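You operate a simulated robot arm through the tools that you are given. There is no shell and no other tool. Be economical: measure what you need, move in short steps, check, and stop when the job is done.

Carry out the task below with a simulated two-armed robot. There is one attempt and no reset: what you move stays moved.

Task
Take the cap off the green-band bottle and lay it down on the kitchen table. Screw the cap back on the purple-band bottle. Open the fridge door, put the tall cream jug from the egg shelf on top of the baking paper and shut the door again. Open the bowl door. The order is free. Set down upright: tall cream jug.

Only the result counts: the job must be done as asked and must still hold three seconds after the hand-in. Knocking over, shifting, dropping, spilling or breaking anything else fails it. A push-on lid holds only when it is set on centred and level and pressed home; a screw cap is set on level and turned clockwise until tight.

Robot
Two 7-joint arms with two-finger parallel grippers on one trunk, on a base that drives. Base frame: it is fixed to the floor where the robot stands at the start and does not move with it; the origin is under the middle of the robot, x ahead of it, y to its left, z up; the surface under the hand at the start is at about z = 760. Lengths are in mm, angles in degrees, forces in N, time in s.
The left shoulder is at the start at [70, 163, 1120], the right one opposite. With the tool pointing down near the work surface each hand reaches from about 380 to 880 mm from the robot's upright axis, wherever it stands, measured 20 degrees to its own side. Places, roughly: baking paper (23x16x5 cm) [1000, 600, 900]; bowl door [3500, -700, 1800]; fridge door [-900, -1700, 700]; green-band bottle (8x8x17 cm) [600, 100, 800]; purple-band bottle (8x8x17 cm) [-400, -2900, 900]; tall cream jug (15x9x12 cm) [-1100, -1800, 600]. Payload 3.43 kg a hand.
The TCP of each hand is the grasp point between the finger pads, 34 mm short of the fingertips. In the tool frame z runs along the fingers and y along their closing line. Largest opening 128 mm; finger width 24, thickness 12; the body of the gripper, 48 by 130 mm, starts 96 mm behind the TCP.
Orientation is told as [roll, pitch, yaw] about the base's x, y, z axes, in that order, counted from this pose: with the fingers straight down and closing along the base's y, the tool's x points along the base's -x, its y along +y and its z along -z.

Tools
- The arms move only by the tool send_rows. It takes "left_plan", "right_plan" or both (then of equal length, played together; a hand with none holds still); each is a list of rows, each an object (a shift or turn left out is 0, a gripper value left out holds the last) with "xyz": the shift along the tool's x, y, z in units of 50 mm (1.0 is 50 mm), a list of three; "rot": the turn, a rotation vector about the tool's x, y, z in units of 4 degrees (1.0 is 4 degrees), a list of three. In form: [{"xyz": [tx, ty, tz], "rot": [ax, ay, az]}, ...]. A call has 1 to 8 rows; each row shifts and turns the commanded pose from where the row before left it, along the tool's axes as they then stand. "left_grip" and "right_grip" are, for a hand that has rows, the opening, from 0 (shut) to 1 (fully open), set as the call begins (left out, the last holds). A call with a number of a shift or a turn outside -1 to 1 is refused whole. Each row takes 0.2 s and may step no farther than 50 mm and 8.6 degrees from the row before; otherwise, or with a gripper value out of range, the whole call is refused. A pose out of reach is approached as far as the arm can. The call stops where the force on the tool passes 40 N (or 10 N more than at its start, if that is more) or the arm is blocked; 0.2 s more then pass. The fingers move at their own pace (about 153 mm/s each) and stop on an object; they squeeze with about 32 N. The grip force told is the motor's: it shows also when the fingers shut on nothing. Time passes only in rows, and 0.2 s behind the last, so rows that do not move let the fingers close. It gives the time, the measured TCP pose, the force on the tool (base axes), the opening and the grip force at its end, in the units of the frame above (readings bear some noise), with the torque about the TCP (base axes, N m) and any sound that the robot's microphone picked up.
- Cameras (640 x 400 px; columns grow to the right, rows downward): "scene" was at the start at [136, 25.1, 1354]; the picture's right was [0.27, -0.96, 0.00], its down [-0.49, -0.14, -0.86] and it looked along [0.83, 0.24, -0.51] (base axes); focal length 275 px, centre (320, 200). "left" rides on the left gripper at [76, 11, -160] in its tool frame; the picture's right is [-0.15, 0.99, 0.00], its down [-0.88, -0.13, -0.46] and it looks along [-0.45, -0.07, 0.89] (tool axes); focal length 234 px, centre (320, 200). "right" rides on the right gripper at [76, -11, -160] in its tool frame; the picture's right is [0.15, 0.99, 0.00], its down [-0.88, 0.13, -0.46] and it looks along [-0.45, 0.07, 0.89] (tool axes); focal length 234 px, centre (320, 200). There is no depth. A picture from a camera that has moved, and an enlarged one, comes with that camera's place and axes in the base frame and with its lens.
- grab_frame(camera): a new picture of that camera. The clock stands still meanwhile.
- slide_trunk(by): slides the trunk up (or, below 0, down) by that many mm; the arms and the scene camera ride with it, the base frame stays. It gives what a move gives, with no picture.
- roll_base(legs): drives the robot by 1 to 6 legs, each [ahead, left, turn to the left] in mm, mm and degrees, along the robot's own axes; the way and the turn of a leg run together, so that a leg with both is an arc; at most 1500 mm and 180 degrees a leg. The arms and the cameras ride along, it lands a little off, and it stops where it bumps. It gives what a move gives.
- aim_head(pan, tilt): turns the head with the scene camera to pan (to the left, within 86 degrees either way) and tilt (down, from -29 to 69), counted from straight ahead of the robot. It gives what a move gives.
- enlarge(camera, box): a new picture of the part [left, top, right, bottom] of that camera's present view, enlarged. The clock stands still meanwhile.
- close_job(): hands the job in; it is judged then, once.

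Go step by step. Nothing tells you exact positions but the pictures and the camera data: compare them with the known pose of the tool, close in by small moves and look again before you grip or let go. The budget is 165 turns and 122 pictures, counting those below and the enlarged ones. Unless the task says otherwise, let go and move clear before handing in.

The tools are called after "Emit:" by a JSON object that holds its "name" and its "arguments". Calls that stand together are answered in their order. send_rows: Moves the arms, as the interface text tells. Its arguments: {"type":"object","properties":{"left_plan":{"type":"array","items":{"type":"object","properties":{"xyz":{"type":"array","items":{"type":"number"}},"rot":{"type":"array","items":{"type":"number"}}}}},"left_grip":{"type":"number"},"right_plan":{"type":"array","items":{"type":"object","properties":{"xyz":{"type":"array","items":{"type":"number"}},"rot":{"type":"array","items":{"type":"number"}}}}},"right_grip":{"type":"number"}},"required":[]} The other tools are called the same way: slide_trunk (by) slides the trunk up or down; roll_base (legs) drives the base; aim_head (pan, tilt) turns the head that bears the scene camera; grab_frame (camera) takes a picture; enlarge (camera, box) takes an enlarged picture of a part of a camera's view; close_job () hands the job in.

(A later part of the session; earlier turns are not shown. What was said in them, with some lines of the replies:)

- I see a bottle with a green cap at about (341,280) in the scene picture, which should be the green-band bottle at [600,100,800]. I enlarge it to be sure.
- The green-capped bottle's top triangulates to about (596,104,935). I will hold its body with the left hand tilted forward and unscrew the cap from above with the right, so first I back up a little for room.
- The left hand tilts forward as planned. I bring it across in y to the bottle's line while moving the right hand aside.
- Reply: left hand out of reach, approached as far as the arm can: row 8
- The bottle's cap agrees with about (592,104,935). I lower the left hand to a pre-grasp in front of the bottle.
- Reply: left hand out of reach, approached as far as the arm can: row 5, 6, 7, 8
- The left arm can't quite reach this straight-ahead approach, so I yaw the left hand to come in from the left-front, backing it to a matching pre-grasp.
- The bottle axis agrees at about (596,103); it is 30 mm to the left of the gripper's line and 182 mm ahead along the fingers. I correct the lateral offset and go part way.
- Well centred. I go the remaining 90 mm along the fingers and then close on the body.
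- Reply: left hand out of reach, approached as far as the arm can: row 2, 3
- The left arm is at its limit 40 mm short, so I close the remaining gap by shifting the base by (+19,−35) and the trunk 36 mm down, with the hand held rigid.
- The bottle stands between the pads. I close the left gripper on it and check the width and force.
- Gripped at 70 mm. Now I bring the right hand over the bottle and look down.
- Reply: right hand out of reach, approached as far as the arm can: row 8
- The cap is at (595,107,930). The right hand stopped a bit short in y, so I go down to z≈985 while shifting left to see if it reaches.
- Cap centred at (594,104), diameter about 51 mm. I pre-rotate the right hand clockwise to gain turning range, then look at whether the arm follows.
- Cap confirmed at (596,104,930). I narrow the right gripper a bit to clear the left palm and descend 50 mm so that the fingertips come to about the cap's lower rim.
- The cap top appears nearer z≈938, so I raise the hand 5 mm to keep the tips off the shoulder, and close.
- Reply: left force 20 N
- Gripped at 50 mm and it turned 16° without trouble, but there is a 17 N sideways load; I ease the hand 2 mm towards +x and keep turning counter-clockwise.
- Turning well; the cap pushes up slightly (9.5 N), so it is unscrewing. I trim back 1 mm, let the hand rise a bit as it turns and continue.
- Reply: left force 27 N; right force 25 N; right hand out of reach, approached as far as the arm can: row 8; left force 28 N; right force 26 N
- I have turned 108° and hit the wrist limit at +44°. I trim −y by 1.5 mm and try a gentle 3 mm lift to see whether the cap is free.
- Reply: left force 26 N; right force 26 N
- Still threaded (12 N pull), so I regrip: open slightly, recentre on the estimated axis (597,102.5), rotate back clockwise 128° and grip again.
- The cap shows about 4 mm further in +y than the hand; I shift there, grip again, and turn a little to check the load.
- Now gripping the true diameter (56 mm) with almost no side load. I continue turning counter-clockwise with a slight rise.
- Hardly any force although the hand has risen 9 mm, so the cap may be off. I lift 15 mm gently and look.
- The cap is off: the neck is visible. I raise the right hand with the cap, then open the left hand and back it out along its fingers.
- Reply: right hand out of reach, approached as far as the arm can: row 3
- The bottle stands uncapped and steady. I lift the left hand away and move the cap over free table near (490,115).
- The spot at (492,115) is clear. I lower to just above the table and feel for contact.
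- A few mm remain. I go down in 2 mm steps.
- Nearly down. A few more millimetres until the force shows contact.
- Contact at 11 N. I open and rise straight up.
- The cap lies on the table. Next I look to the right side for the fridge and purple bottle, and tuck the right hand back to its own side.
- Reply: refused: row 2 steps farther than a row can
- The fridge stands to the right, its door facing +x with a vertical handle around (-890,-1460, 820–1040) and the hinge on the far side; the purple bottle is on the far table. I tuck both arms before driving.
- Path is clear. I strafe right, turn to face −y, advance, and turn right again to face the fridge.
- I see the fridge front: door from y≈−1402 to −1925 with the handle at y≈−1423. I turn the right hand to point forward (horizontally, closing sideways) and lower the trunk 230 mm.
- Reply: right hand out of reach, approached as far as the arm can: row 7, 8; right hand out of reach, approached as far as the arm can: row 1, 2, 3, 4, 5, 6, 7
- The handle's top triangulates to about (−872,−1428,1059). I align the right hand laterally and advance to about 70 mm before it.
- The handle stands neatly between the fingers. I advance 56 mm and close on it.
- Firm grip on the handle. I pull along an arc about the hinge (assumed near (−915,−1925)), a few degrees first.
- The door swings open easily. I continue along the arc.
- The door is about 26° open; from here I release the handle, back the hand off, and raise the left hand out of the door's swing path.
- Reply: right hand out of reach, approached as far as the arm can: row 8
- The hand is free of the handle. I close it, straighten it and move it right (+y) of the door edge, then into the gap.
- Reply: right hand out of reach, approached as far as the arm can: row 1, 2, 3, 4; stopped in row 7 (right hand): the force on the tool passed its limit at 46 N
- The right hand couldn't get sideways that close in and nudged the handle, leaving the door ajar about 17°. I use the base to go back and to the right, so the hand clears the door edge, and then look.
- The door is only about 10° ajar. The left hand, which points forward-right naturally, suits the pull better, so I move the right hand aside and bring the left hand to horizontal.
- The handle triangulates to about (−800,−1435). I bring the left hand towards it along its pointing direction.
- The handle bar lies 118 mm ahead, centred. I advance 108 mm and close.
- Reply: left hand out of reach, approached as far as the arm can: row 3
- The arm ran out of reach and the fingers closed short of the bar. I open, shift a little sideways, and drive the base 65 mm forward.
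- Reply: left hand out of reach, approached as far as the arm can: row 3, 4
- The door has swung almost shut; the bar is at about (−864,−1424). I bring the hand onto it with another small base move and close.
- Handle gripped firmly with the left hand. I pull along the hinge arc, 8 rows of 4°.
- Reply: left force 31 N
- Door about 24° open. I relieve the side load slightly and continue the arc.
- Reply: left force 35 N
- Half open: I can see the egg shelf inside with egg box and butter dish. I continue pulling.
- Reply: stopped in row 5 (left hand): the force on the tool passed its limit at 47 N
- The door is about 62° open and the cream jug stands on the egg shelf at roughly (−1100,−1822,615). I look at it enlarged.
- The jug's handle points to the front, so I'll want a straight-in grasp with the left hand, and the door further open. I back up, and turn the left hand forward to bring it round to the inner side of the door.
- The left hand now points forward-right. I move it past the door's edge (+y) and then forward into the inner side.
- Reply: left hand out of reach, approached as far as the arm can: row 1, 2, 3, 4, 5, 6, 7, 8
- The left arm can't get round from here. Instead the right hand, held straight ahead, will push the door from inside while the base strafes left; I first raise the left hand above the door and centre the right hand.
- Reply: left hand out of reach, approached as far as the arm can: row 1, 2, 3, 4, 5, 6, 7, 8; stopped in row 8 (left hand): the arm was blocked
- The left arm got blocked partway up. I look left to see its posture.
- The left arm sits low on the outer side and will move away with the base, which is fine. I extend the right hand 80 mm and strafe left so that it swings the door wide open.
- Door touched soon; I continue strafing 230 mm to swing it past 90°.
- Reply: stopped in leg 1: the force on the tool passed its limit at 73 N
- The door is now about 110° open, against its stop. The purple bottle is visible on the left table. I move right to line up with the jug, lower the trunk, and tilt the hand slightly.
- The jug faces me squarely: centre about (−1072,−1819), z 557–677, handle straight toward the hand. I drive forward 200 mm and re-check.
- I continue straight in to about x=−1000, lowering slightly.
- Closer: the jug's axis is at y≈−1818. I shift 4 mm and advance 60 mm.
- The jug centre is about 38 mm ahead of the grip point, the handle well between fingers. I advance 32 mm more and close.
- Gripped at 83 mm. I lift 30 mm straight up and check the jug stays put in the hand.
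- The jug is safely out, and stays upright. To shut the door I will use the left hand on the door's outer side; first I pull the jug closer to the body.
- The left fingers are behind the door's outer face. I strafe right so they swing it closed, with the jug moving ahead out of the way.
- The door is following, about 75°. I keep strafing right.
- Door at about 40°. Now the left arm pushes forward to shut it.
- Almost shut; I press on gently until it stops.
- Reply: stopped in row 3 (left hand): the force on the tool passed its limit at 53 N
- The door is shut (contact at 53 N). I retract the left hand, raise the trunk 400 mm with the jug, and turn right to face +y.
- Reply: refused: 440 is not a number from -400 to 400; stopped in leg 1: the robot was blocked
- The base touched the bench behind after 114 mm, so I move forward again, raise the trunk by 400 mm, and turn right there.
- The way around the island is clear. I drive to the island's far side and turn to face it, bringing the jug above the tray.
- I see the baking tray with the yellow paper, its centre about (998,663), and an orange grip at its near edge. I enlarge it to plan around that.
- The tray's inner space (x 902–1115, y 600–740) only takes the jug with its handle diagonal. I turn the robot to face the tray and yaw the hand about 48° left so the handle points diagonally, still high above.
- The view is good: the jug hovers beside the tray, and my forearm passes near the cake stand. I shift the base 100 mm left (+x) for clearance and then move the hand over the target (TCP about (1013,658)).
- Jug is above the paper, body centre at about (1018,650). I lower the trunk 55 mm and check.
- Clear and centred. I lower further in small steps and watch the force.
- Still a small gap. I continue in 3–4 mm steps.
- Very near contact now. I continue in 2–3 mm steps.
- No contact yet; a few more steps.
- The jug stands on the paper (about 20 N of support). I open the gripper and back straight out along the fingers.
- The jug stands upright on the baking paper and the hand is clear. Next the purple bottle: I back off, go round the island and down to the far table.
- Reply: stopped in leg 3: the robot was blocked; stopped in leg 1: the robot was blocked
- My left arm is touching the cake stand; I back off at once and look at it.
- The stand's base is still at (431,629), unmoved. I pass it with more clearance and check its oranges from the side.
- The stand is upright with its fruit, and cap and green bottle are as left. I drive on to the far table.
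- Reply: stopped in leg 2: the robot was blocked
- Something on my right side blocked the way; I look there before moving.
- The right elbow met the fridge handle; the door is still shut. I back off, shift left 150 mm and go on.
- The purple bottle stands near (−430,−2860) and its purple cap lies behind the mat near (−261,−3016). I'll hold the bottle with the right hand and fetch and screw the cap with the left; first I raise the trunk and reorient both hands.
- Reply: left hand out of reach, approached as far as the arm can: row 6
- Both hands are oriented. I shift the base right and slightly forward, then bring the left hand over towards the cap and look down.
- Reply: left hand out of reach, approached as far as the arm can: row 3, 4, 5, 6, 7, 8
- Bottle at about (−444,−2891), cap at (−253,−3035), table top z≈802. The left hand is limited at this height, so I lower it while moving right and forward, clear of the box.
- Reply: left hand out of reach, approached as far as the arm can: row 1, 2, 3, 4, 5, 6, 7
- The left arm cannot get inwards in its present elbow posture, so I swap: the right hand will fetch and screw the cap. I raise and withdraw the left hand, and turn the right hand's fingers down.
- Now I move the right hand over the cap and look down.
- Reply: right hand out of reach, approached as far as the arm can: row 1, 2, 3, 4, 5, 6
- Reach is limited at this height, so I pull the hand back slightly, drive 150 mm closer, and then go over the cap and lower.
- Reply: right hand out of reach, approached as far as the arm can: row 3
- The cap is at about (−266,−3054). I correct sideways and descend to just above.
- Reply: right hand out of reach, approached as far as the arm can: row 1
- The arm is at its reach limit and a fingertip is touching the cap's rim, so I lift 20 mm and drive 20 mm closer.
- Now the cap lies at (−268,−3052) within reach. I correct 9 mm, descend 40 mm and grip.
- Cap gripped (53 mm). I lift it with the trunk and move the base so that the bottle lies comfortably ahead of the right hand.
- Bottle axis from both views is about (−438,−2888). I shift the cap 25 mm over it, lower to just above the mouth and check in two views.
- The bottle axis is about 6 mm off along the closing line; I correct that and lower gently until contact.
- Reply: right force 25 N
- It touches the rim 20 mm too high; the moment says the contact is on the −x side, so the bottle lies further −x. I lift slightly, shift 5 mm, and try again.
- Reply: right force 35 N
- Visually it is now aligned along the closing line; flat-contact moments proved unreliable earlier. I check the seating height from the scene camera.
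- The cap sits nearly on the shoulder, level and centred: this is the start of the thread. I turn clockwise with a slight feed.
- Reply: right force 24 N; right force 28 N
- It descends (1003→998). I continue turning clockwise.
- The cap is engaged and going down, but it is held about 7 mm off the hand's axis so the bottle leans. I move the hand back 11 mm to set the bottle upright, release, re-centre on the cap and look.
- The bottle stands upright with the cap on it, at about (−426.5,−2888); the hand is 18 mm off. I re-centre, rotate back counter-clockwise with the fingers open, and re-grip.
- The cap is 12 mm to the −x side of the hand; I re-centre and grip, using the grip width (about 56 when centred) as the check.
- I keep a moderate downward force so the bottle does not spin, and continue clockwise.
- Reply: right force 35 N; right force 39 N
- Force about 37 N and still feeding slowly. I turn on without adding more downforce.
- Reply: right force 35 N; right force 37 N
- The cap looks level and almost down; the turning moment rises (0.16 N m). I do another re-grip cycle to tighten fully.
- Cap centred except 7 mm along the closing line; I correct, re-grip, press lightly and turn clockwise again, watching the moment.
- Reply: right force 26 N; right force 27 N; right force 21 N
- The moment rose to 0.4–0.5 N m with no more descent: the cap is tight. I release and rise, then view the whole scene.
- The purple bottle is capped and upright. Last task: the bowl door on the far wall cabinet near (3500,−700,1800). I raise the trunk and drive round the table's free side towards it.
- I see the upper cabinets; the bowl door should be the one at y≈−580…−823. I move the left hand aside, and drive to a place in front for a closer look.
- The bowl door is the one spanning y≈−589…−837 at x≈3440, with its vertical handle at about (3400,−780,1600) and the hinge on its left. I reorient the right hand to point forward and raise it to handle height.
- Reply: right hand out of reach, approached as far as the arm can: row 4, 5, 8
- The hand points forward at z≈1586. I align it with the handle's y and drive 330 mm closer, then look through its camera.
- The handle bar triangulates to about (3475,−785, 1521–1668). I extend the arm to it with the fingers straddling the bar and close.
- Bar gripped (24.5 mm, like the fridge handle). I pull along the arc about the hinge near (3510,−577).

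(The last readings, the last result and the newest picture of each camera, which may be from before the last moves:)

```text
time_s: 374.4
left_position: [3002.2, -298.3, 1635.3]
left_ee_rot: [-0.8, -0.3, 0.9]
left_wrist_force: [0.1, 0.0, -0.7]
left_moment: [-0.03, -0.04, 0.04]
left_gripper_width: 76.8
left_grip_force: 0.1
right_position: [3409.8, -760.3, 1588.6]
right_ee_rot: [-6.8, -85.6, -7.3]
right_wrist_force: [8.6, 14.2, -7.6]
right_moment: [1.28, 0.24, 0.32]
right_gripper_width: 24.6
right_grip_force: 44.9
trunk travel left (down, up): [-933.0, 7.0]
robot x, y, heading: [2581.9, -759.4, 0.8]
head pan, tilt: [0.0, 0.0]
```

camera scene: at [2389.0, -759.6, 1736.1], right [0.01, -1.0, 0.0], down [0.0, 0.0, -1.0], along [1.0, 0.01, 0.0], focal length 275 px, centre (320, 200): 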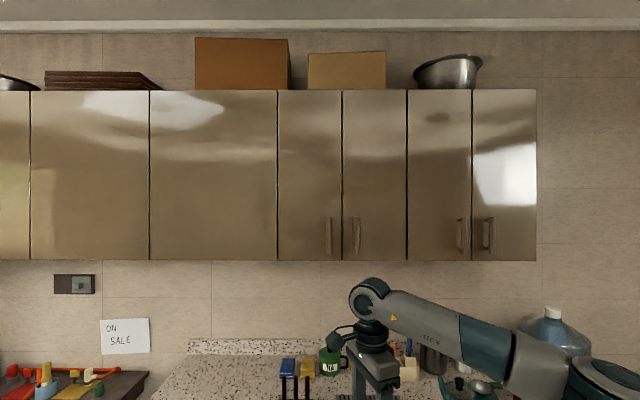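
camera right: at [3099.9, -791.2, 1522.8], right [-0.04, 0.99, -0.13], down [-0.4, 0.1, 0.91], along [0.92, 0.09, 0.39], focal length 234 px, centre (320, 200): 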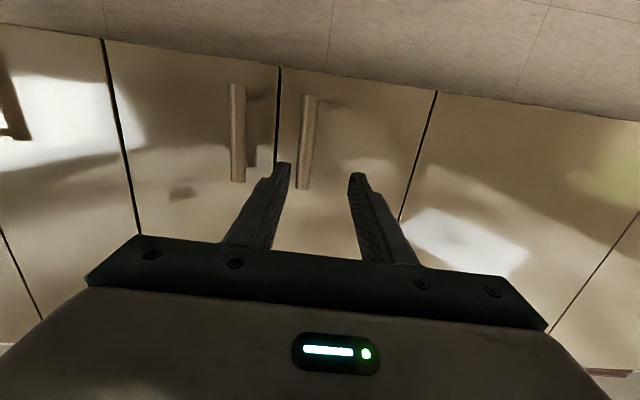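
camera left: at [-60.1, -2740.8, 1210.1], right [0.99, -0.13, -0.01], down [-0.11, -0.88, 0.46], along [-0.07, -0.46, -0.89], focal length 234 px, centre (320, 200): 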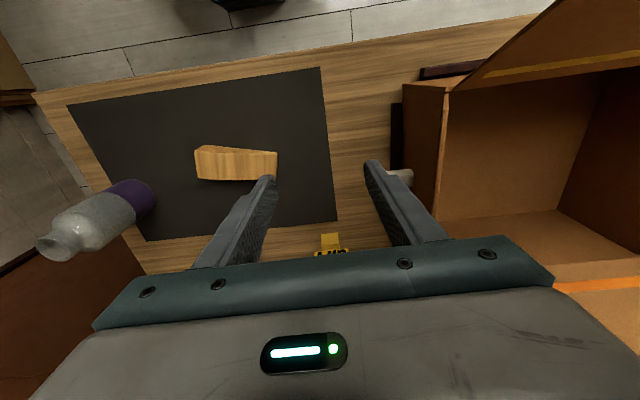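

The door follows. I continue the arc.

Emit:
{"name": "send_rows", "arguments": {"right_plan": [{"xyz": [0.01, 0.094, -0.292], "rot": [1, 0, 0]}, {"xyz": [0, 0.084, -0.292], "rot": [1, 0, 0]}, {"xyz": [0, 0.08, -0.292], "rot": [1, 0, 0]}, {"xyz": [0, 0.08, -0.292], "rot": [1, 0, 0]}, {"xyz": [0, 0.08, -0.292], "rot": [1, 0, 0]}]}}

```text
time_s: 375.8
left_position: [3006.0, -301.0, 1634.4]
left_ee_rot: [-0.6, -0.2, 1.0]
left_wrist_force: [-0.4, 0.2, 0.8]
left_moment: [0.07, -0.01, 0.0]
left_gripper_width: 76.8
left_grip_force: 0.0
right_position: [3356.7, -708.1, 1589.3]
right_ee_rot: [-25.4, -85.5, -7.2]
right_wrist_force: [29.0, 27.5, -5.7]
right_moment: [0.77, -0.99, 1.19]
right_gripper_width: 25.5
right_grip_force: 44.9
trunk travel left (down, up): [-933.0, 7.0]
robot x, y, heading: [2579.8, -755.3, 0.8]
head pan, tilt: [0.0, 0.0]
stopped in row 5 (right hand): the force on the tool passed its limit at 41 N (the readings are from after the stop); the commanded pose is now the measured one
```

The motion fits a hinge at about (3550,−565); the door is ~32° open. I continue with the corrected arc.

Emit:
{"name": "send_rows", "arguments": {"right_plan": [{"xyz": [0, 0.06, 0.01]}, {"xyz": [0, 0.13, -0.309], "rot": [1, 0, 0]}, {"xyz": [0, 0.13, -0.309], "rot": [1, 0, 0]}, {"xyz": [0, 0.13, -0.309], "rot": [1, 0, 0]}, {"xyz": [0, 0.13, -0.309], "rot": [1, 0, 0]}, {"xyz": [0, 0.13, -0.309], "rot": [1, 0, 0]}]}}

```text
time_s: 377.0
left_position: [3005.8, -302.9, 1635.7]
left_ee_rot: [-0.5, -0.1, 0.9]
left_wrist_force: [-1.4, -0.8, 0.2]
left_moment: [0.06, -0.09, 0.0]
left_gripper_width: 76.7
left_grip_force: 0.0
right_position: [3334.8, -667.2, 1589.0]
right_ee_rot: [-37.1, -85.3, -7.9]
right_wrist_force: [40.9, 23.0, -6.8]
right_moment: [0.71, -1.02, 0.94]
right_gripper_width: 25.9
right_grip_force: 44.6
right hand out of reach, approached as far as the arm can: row 5
trunk travel left (down, up): [-933.0, 7.0]
robot x, y, heading: [2580.8, -752.7, 0.7]
head pan, tilt: [0.0, 0.0]
stopped in row 5 (right hand): the force on the tool passed its limit at 81 N (the readings are from after the stop); the commanded pose is now the measured one
```

Door ~44° open and the arm at its limit. I release, back off, straighten and raise the hand above handle level, ready to go round the door's free edge.

Emit:
{"name": "send_rows", "arguments": {"right_plan": [{}, {}, {"xyz": [0, 0, -0.5]}, {"xyz": [0, 0, -0.6]}, {"xyz": [0, 0, -0.6], "rot": [-1, 0, 0]}, {"rot": [-1, 0, 0]}, {"rot": [-1, 0, 0]}, {"rot": [-1, 0, 0]}], "right_grip": 0.6}}

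Emit:
{"name": "send_rows", "arguments": {"right_plan": [{"rot": [-1, 0, 0]}, {"rot": [-1, 0, 0]}, {"rot": [-1, 0, 0]}, {"rot": [-1, 0, 0]}, {"rot": [-1, 0, 0]}, {"rot": [-1, 0, 0]}, {"rot": [-1, 0, 0]}, {}], "right_grip": 0.0}}

Emit:
{"name": "send_rows", "arguments": {"right_plan": [{"xyz": [-0.6, 0, -0.5]}, {"xyz": [-0.6, 0, -0.5]}, {"xyz": [-0.6, 0, -0.3]}, {"xyz": [-0.6, 0, 0]}]}}

```text
time_s: 378.8
left_position: [2997.7, -307.2, 1638.5]
left_ee_rot: [-0.4, -0.5, 0.9]
left_wrist_force: [-0.9, -0.6, 1.3]
left_moment: [0.02, -0.01, 0.01]
left_gripper_width: 76.6
left_grip_force: 0.0
right_position: [3285.6, -637.5, 1600.8]
right_ee_rot: [-19.0, -85.7, -10.9]
right_wrist_force: [0.3, 0.5, -0.1]
right_moment: [0.03, -0.01, 0.02]
right_gripper_width: 76.6
right_grip_force: 0.1
right hand out of reach, approached as far as the arm can: row 4
trunk travel left (down, up): [-933.0, 7.0]
robot x, y, heading: [2581.0, -759.6, 0.5]
head pan, tilt: [0.0, 0.0]
```

```text
time_s: 380.6
left_position: [2998.8, -306.5, 1637.0]
left_ee_rot: [-0.4, -0.3, 0.8]
left_wrist_force: [0.2, -0.7, -0.3]
left_moment: [-0.01, 0.02, -0.01]
left_gripper_width: 76.7
left_grip_force: 0.1
right_position: [3287.0, -635.2, 1598.6]
right_ee_rot: [8.1, -85.7, -9.8]
right_wrist_force: [-0.2, -0.1, -0.2]
right_moment: [0.0, -0.02, 0.0]
right_gripper_width: 0.1
right_grip_force: 31.8
trunk travel left (down, up): [-933.0, 7.0]
robot x, y, heading: [2582.0, -757.2, 0.5]
head pan, tilt: [0.0, 0.0]
```

```text
time_s: 381.6
left_position: [2998.9, -306.4, 1637.6]
left_ee_rot: [-0.3, -0.5, 0.9]
left_wrist_force: [0.1, 0.3, 0.1]
left_moment: [-0.01, -0.03, -0.02]
left_gripper_width: 76.9
left_grip_force: 0.1
right_position: [3230.7, -634.2, 1724.6]
right_ee_rot: [8.0, -85.7, -9.6]
right_wrist_force: [0.2, 0.2, 0.0]
right_moment: [-0.02, -0.02, 0.01]
right_gripper_width: 0.0
right_grip_force: 32.1
trunk travel left (down, up): [-933.0, 7.0]
robot x, y, heading: [2576.6, -760.0, 0.5]
head pan, tilt: [0.0, 0.0]
```

Now I move the closed hand right, past the door's free edge, and take a look.

Emit:
{"name": "send_rows", "arguments": {"right_plan": [{"xyz": [0, -0.75, -0.1]}, {"xyz": [0, -0.75, 0]}, {"xyz": [0, -0.75, 0]}, {"xyz": [0, -0.75, 0]}, {"xyz": [0, -0.75, 0]}, {"xyz": [0, -0.75, 0]}]}}

Emit:
{"name": "grab_frame", "arguments": {"camera": "scene"}}

```text
time_s: 383.0
left_position: [2997.0, -309.9, 1639.1]
left_ee_rot: [-0.4, -0.5, 0.9]
left_wrist_force: [-0.1, -0.5, -0.8]
left_moment: [0.01, -0.01, -0.04]
left_gripper_width: 76.9
left_grip_force: 0.0
right_position: [3217.6, -863.6, 1720.1]
right_ee_rot: [9.6, -85.6, -11.5]
right_wrist_force: [0.7, -1.1, -0.3]
right_moment: [0.0, 0.02, 0.01]
right_gripper_width: 0.0
right_grip_force: 32.2
trunk travel left (down, up): [-933.0, 7.0]
robot x, y, heading: [2575.6, -761.3, 0.6]
head pan, tilt: [0.0, 0.0]
```

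```text
1 pictures are left
camera scene: at [2718.8, -761.1, 1736.2], right [0.01, -1.0, 0.0], down [0.0, 0.0, -1.0], along [1.0, 0.01, 0.0], focal length 275 px, centre (320, 200)
```

scene: 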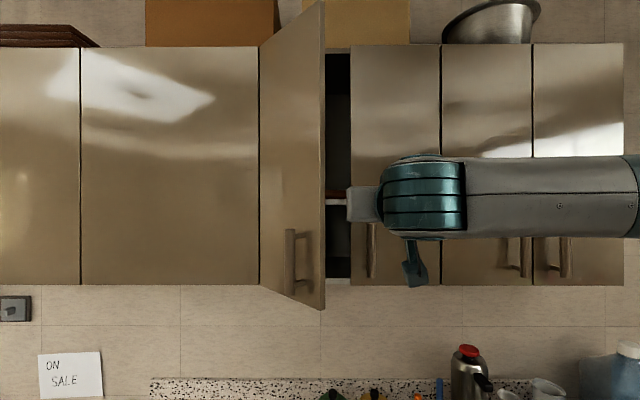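

The door stands about 45° open with its free edge left of my hand. I extend into the gap and sweep left to push it open.

Emit:
{"name": "send_rows", "arguments": {"right_plan": [{"xyz": [-0.05, -0.03, 0.75]}, {"xyz": [-0.05, -0.03, 0.75]}, {"xyz": [-0.05, -0.03, 0.75]}, {"xyz": [-0.05, -0.03, 0.75]}, {"xyz": [-0.05, -0.03, 0.7]}]}}

Emit:
{"name": "send_rows", "arguments": {"right_plan": [{"xyz": [0, 0.6, 0]}, {"xyz": [0, 0.6, 0]}, {"xyz": [0, 0.6, 0]}, {"xyz": [0, 0.6, 0]}, {"xyz": [0, 0.6, 0]}, {"xyz": [0, 0.6, 0]}, {"xyz": [0, 0.6, 0]}, {"xyz": [0, 0.6, 0]}]}}

```text
time_s: 384.2
left_position: [3002.1, -305.7, 1637.4]
left_ee_rot: [-0.4, -0.3, 0.9]
left_wrist_force: [0.6, 0.3, -0.4]
left_moment: [-0.01, 0.05, -0.03]
left_gripper_width: 76.7
left_grip_force: 0.0
right_position: [3407.6, -872.2, 1718.1]
right_ee_rot: [7.4, -85.5, -9.3]
right_wrist_force: [0.5, -0.4, -0.3]
right_moment: [0.01, 0.0, -0.01]
right_gripper_width: 0.1
right_grip_force: 31.7
trunk travel left (down, up): [-933.0, 7.0]
robot x, y, heading: [2578.2, -757.8, 0.4]
head pan, tilt: [0.0, 0.0]
```

```text
time_s: 385.4
left_position: [2992.6, -304.6, 1639.9]
left_ee_rot: [-0.5, -0.6, 0.8]
left_wrist_force: [-0.2, 0.6, 0.2]
left_moment: [-0.06, 0.0, 0.01]
left_gripper_width: 77.0
left_grip_force: 0.1
right_position: [3399.7, -732.4, 1725.4]
right_ee_rot: [8.1, -85.8, -9.8]
right_wrist_force: [-18.1, -8.2, -1.7]
right_moment: [0.21, -0.7, 1.36]
right_gripper_width: 0.1
right_grip_force: 32.7
trunk travel left (down, up): [-933.0, 7.0]
robot x, y, heading: [2578.6, -760.6, 0.5]
head pan, tilt: [0.0, 0.0]
stopped in row 5 (right hand): the force on the tool passed its limit at 90 N (the readings are from after the stop); the commanded pose is now the measured one
```

The door's edge caught the palm; I draw the hand back 42 mm so only the fingers push, and sweep on.

Emit:
{"name": "send_rows", "arguments": {"right_plan": [{"xyz": [0, -0.1, -0.4]}, {"xyz": [0, 0, -0.45]}, {"xyz": [0, 0.5, 0]}, {"xyz": [0, 0.5, 0]}, {"xyz": [0, 0.5, -0.05]}, {"xyz": [0, 0.5, -0.05]}, {"xyz": [0, 0.5, 0]}, {"xyz": [0, 0.5, 0]}]}}

```text
time_s: 387.1
left_position: [2999.2, -303.8, 1636.7]
left_ee_rot: [-0.5, -0.2, 0.8]
left_wrist_force: [-0.2, 0.2, 0.8]
left_moment: [-0.03, 0.0, 0.01]
left_gripper_width: 76.8
left_grip_force: 0.1
right_position: [3365.3, -583.5, 1726.0]
right_ee_rot: [5.9, -85.6, -7.9]
right_wrist_force: [0.6, 0.6, -0.3]
right_moment: [-0.04, -0.04, -0.03]
right_gripper_width: 0.0
right_grip_force: 31.7
trunk travel left (down, up): [-933.0, 7.0]
robot x, y, heading: [2579.4, -757.8, 0.3]
head pan, tilt: [0.0, 0.0]
```

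It moved freely. I push a little further, then withdraw the hand and use the last picture to verify.

Emit:
{"name": "send_rows", "arguments": {"right_plan": [{"xyz": [0, 0.4, 0]}, {"xyz": [0, 0.4, 0]}, {"xyz": [0, 0.4, 0]}]}}

Emit:
{"name": "send_rows", "arguments": {"right_plan": [{"xyz": [0, -0.6, 0]}, {"xyz": [0, -0.6, -0.4]}, {"xyz": [0, -0.6, -0.7]}, {"xyz": [0, -0.6, -0.7]}, {"xyz": [0, -0.6, -0.7]}, {"xyz": [0, -0.6, -0.7]}, {"xyz": [0, -0.7, 0]}, {"xyz": [0, -0.7, 0]}]}}

Emit:
{"name": "grab_frame", "arguments": {"camera": "scene"}}

```text
time_s: 387.9
left_position: [3000.2, -313.7, 1640.0]
left_ee_rot: [-0.3, -0.4, 0.5]
left_wrist_force: [0.1, 0.2, -1.0]
left_moment: [-0.08, 0.06, 0.01]
left_gripper_width: 76.8
left_grip_force: 0.1
right_position: [3367.1, -563.6, 1727.0]
right_ee_rot: [11.0, -85.2, -14.8]
right_wrist_force: [-19.8, -22.6, -6.0]
right_moment: [-0.07, 0.28, -0.7]
right_gripper_width: 0.0
right_grip_force: 32.5
trunk travel left (down, up): [-933.0, 7.0]
robot x, y, heading: [2578.0, -757.5, 0.1]
head pan, tilt: [0.0, 0.0]
stopped in row 3 (right hand): the force on the tool passed its limit at 47 N (the readings are from after the stop); the commanded pose is now the measured one
```

```text
time_s: 389.6
left_position: [3002.7, -312.0, 1637.5]
left_ee_rot: [-0.3, -0.2, 0.7]
left_wrist_force: [0.0, -0.3, 0.0]
left_moment: [0.04, 0.01, 0.0]
left_gripper_width: 76.7
left_grip_force: 0.0
right_position: [3196.1, -796.9, 1733.3]
right_ee_rot: [9.1, -85.1, -12.2]
right_wrist_force: [-0.1, -0.6, -0.4]
right_moment: [0.01, 0.01, 0.05]
right_gripper_width: 0.0
right_grip_force: 31.9
trunk travel left (down, up): [-933.0, 7.0]
robot x, y, heading: [2580.8, -760.9, 0.2]
head pan, tilt: [0.0, 0.0]
```

```text
0 pictures are left
camera scene: at [2720.2, -762.1, 1736.0], right [0.0, -1.0, 0.0], down [0.0, 0.0, -1.0], along [1.0, 0.0, 0.0], focal length 275 px, centre (320, 200)
```

scene: 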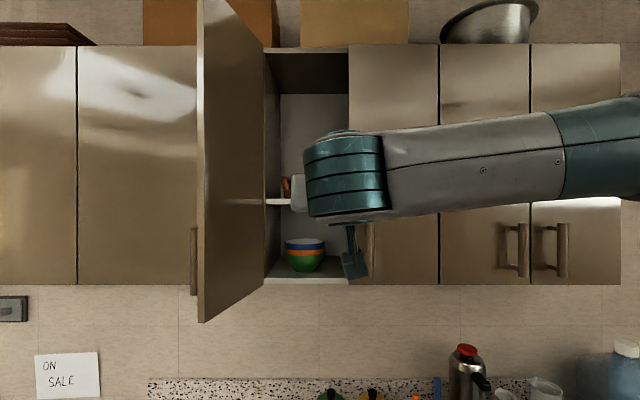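

The bowl door stands wide open with the bowls visible, and both hands are clear, so I hand the job in.

Emit:
{"name": "close_job", "arguments": {}}

```text
The job is handed in.
```

I did every part of the job and handed it in.

- **Green-band bottle:** the cap is off and lies on the kitchen table. I took that to be the wooden table the bottle stands on.
- **Purple-band bottle:** the cap is screwed on, level and tight.
- **Cream jug:** it stands upright on the baking paper, and the fridge door is shut.
- **Bowl door:** it is wide open.

Three contacts to know about while driving:
- My left arm pressed against the cake stand. Its base did not move and it was still standing, but my arm blocked a clear view of all the oranges.
- The base bumped the bench. I did not check whether the bench moved.
- My right elbow touched the fridge handle. The door was still shut when I looked right afterwards.
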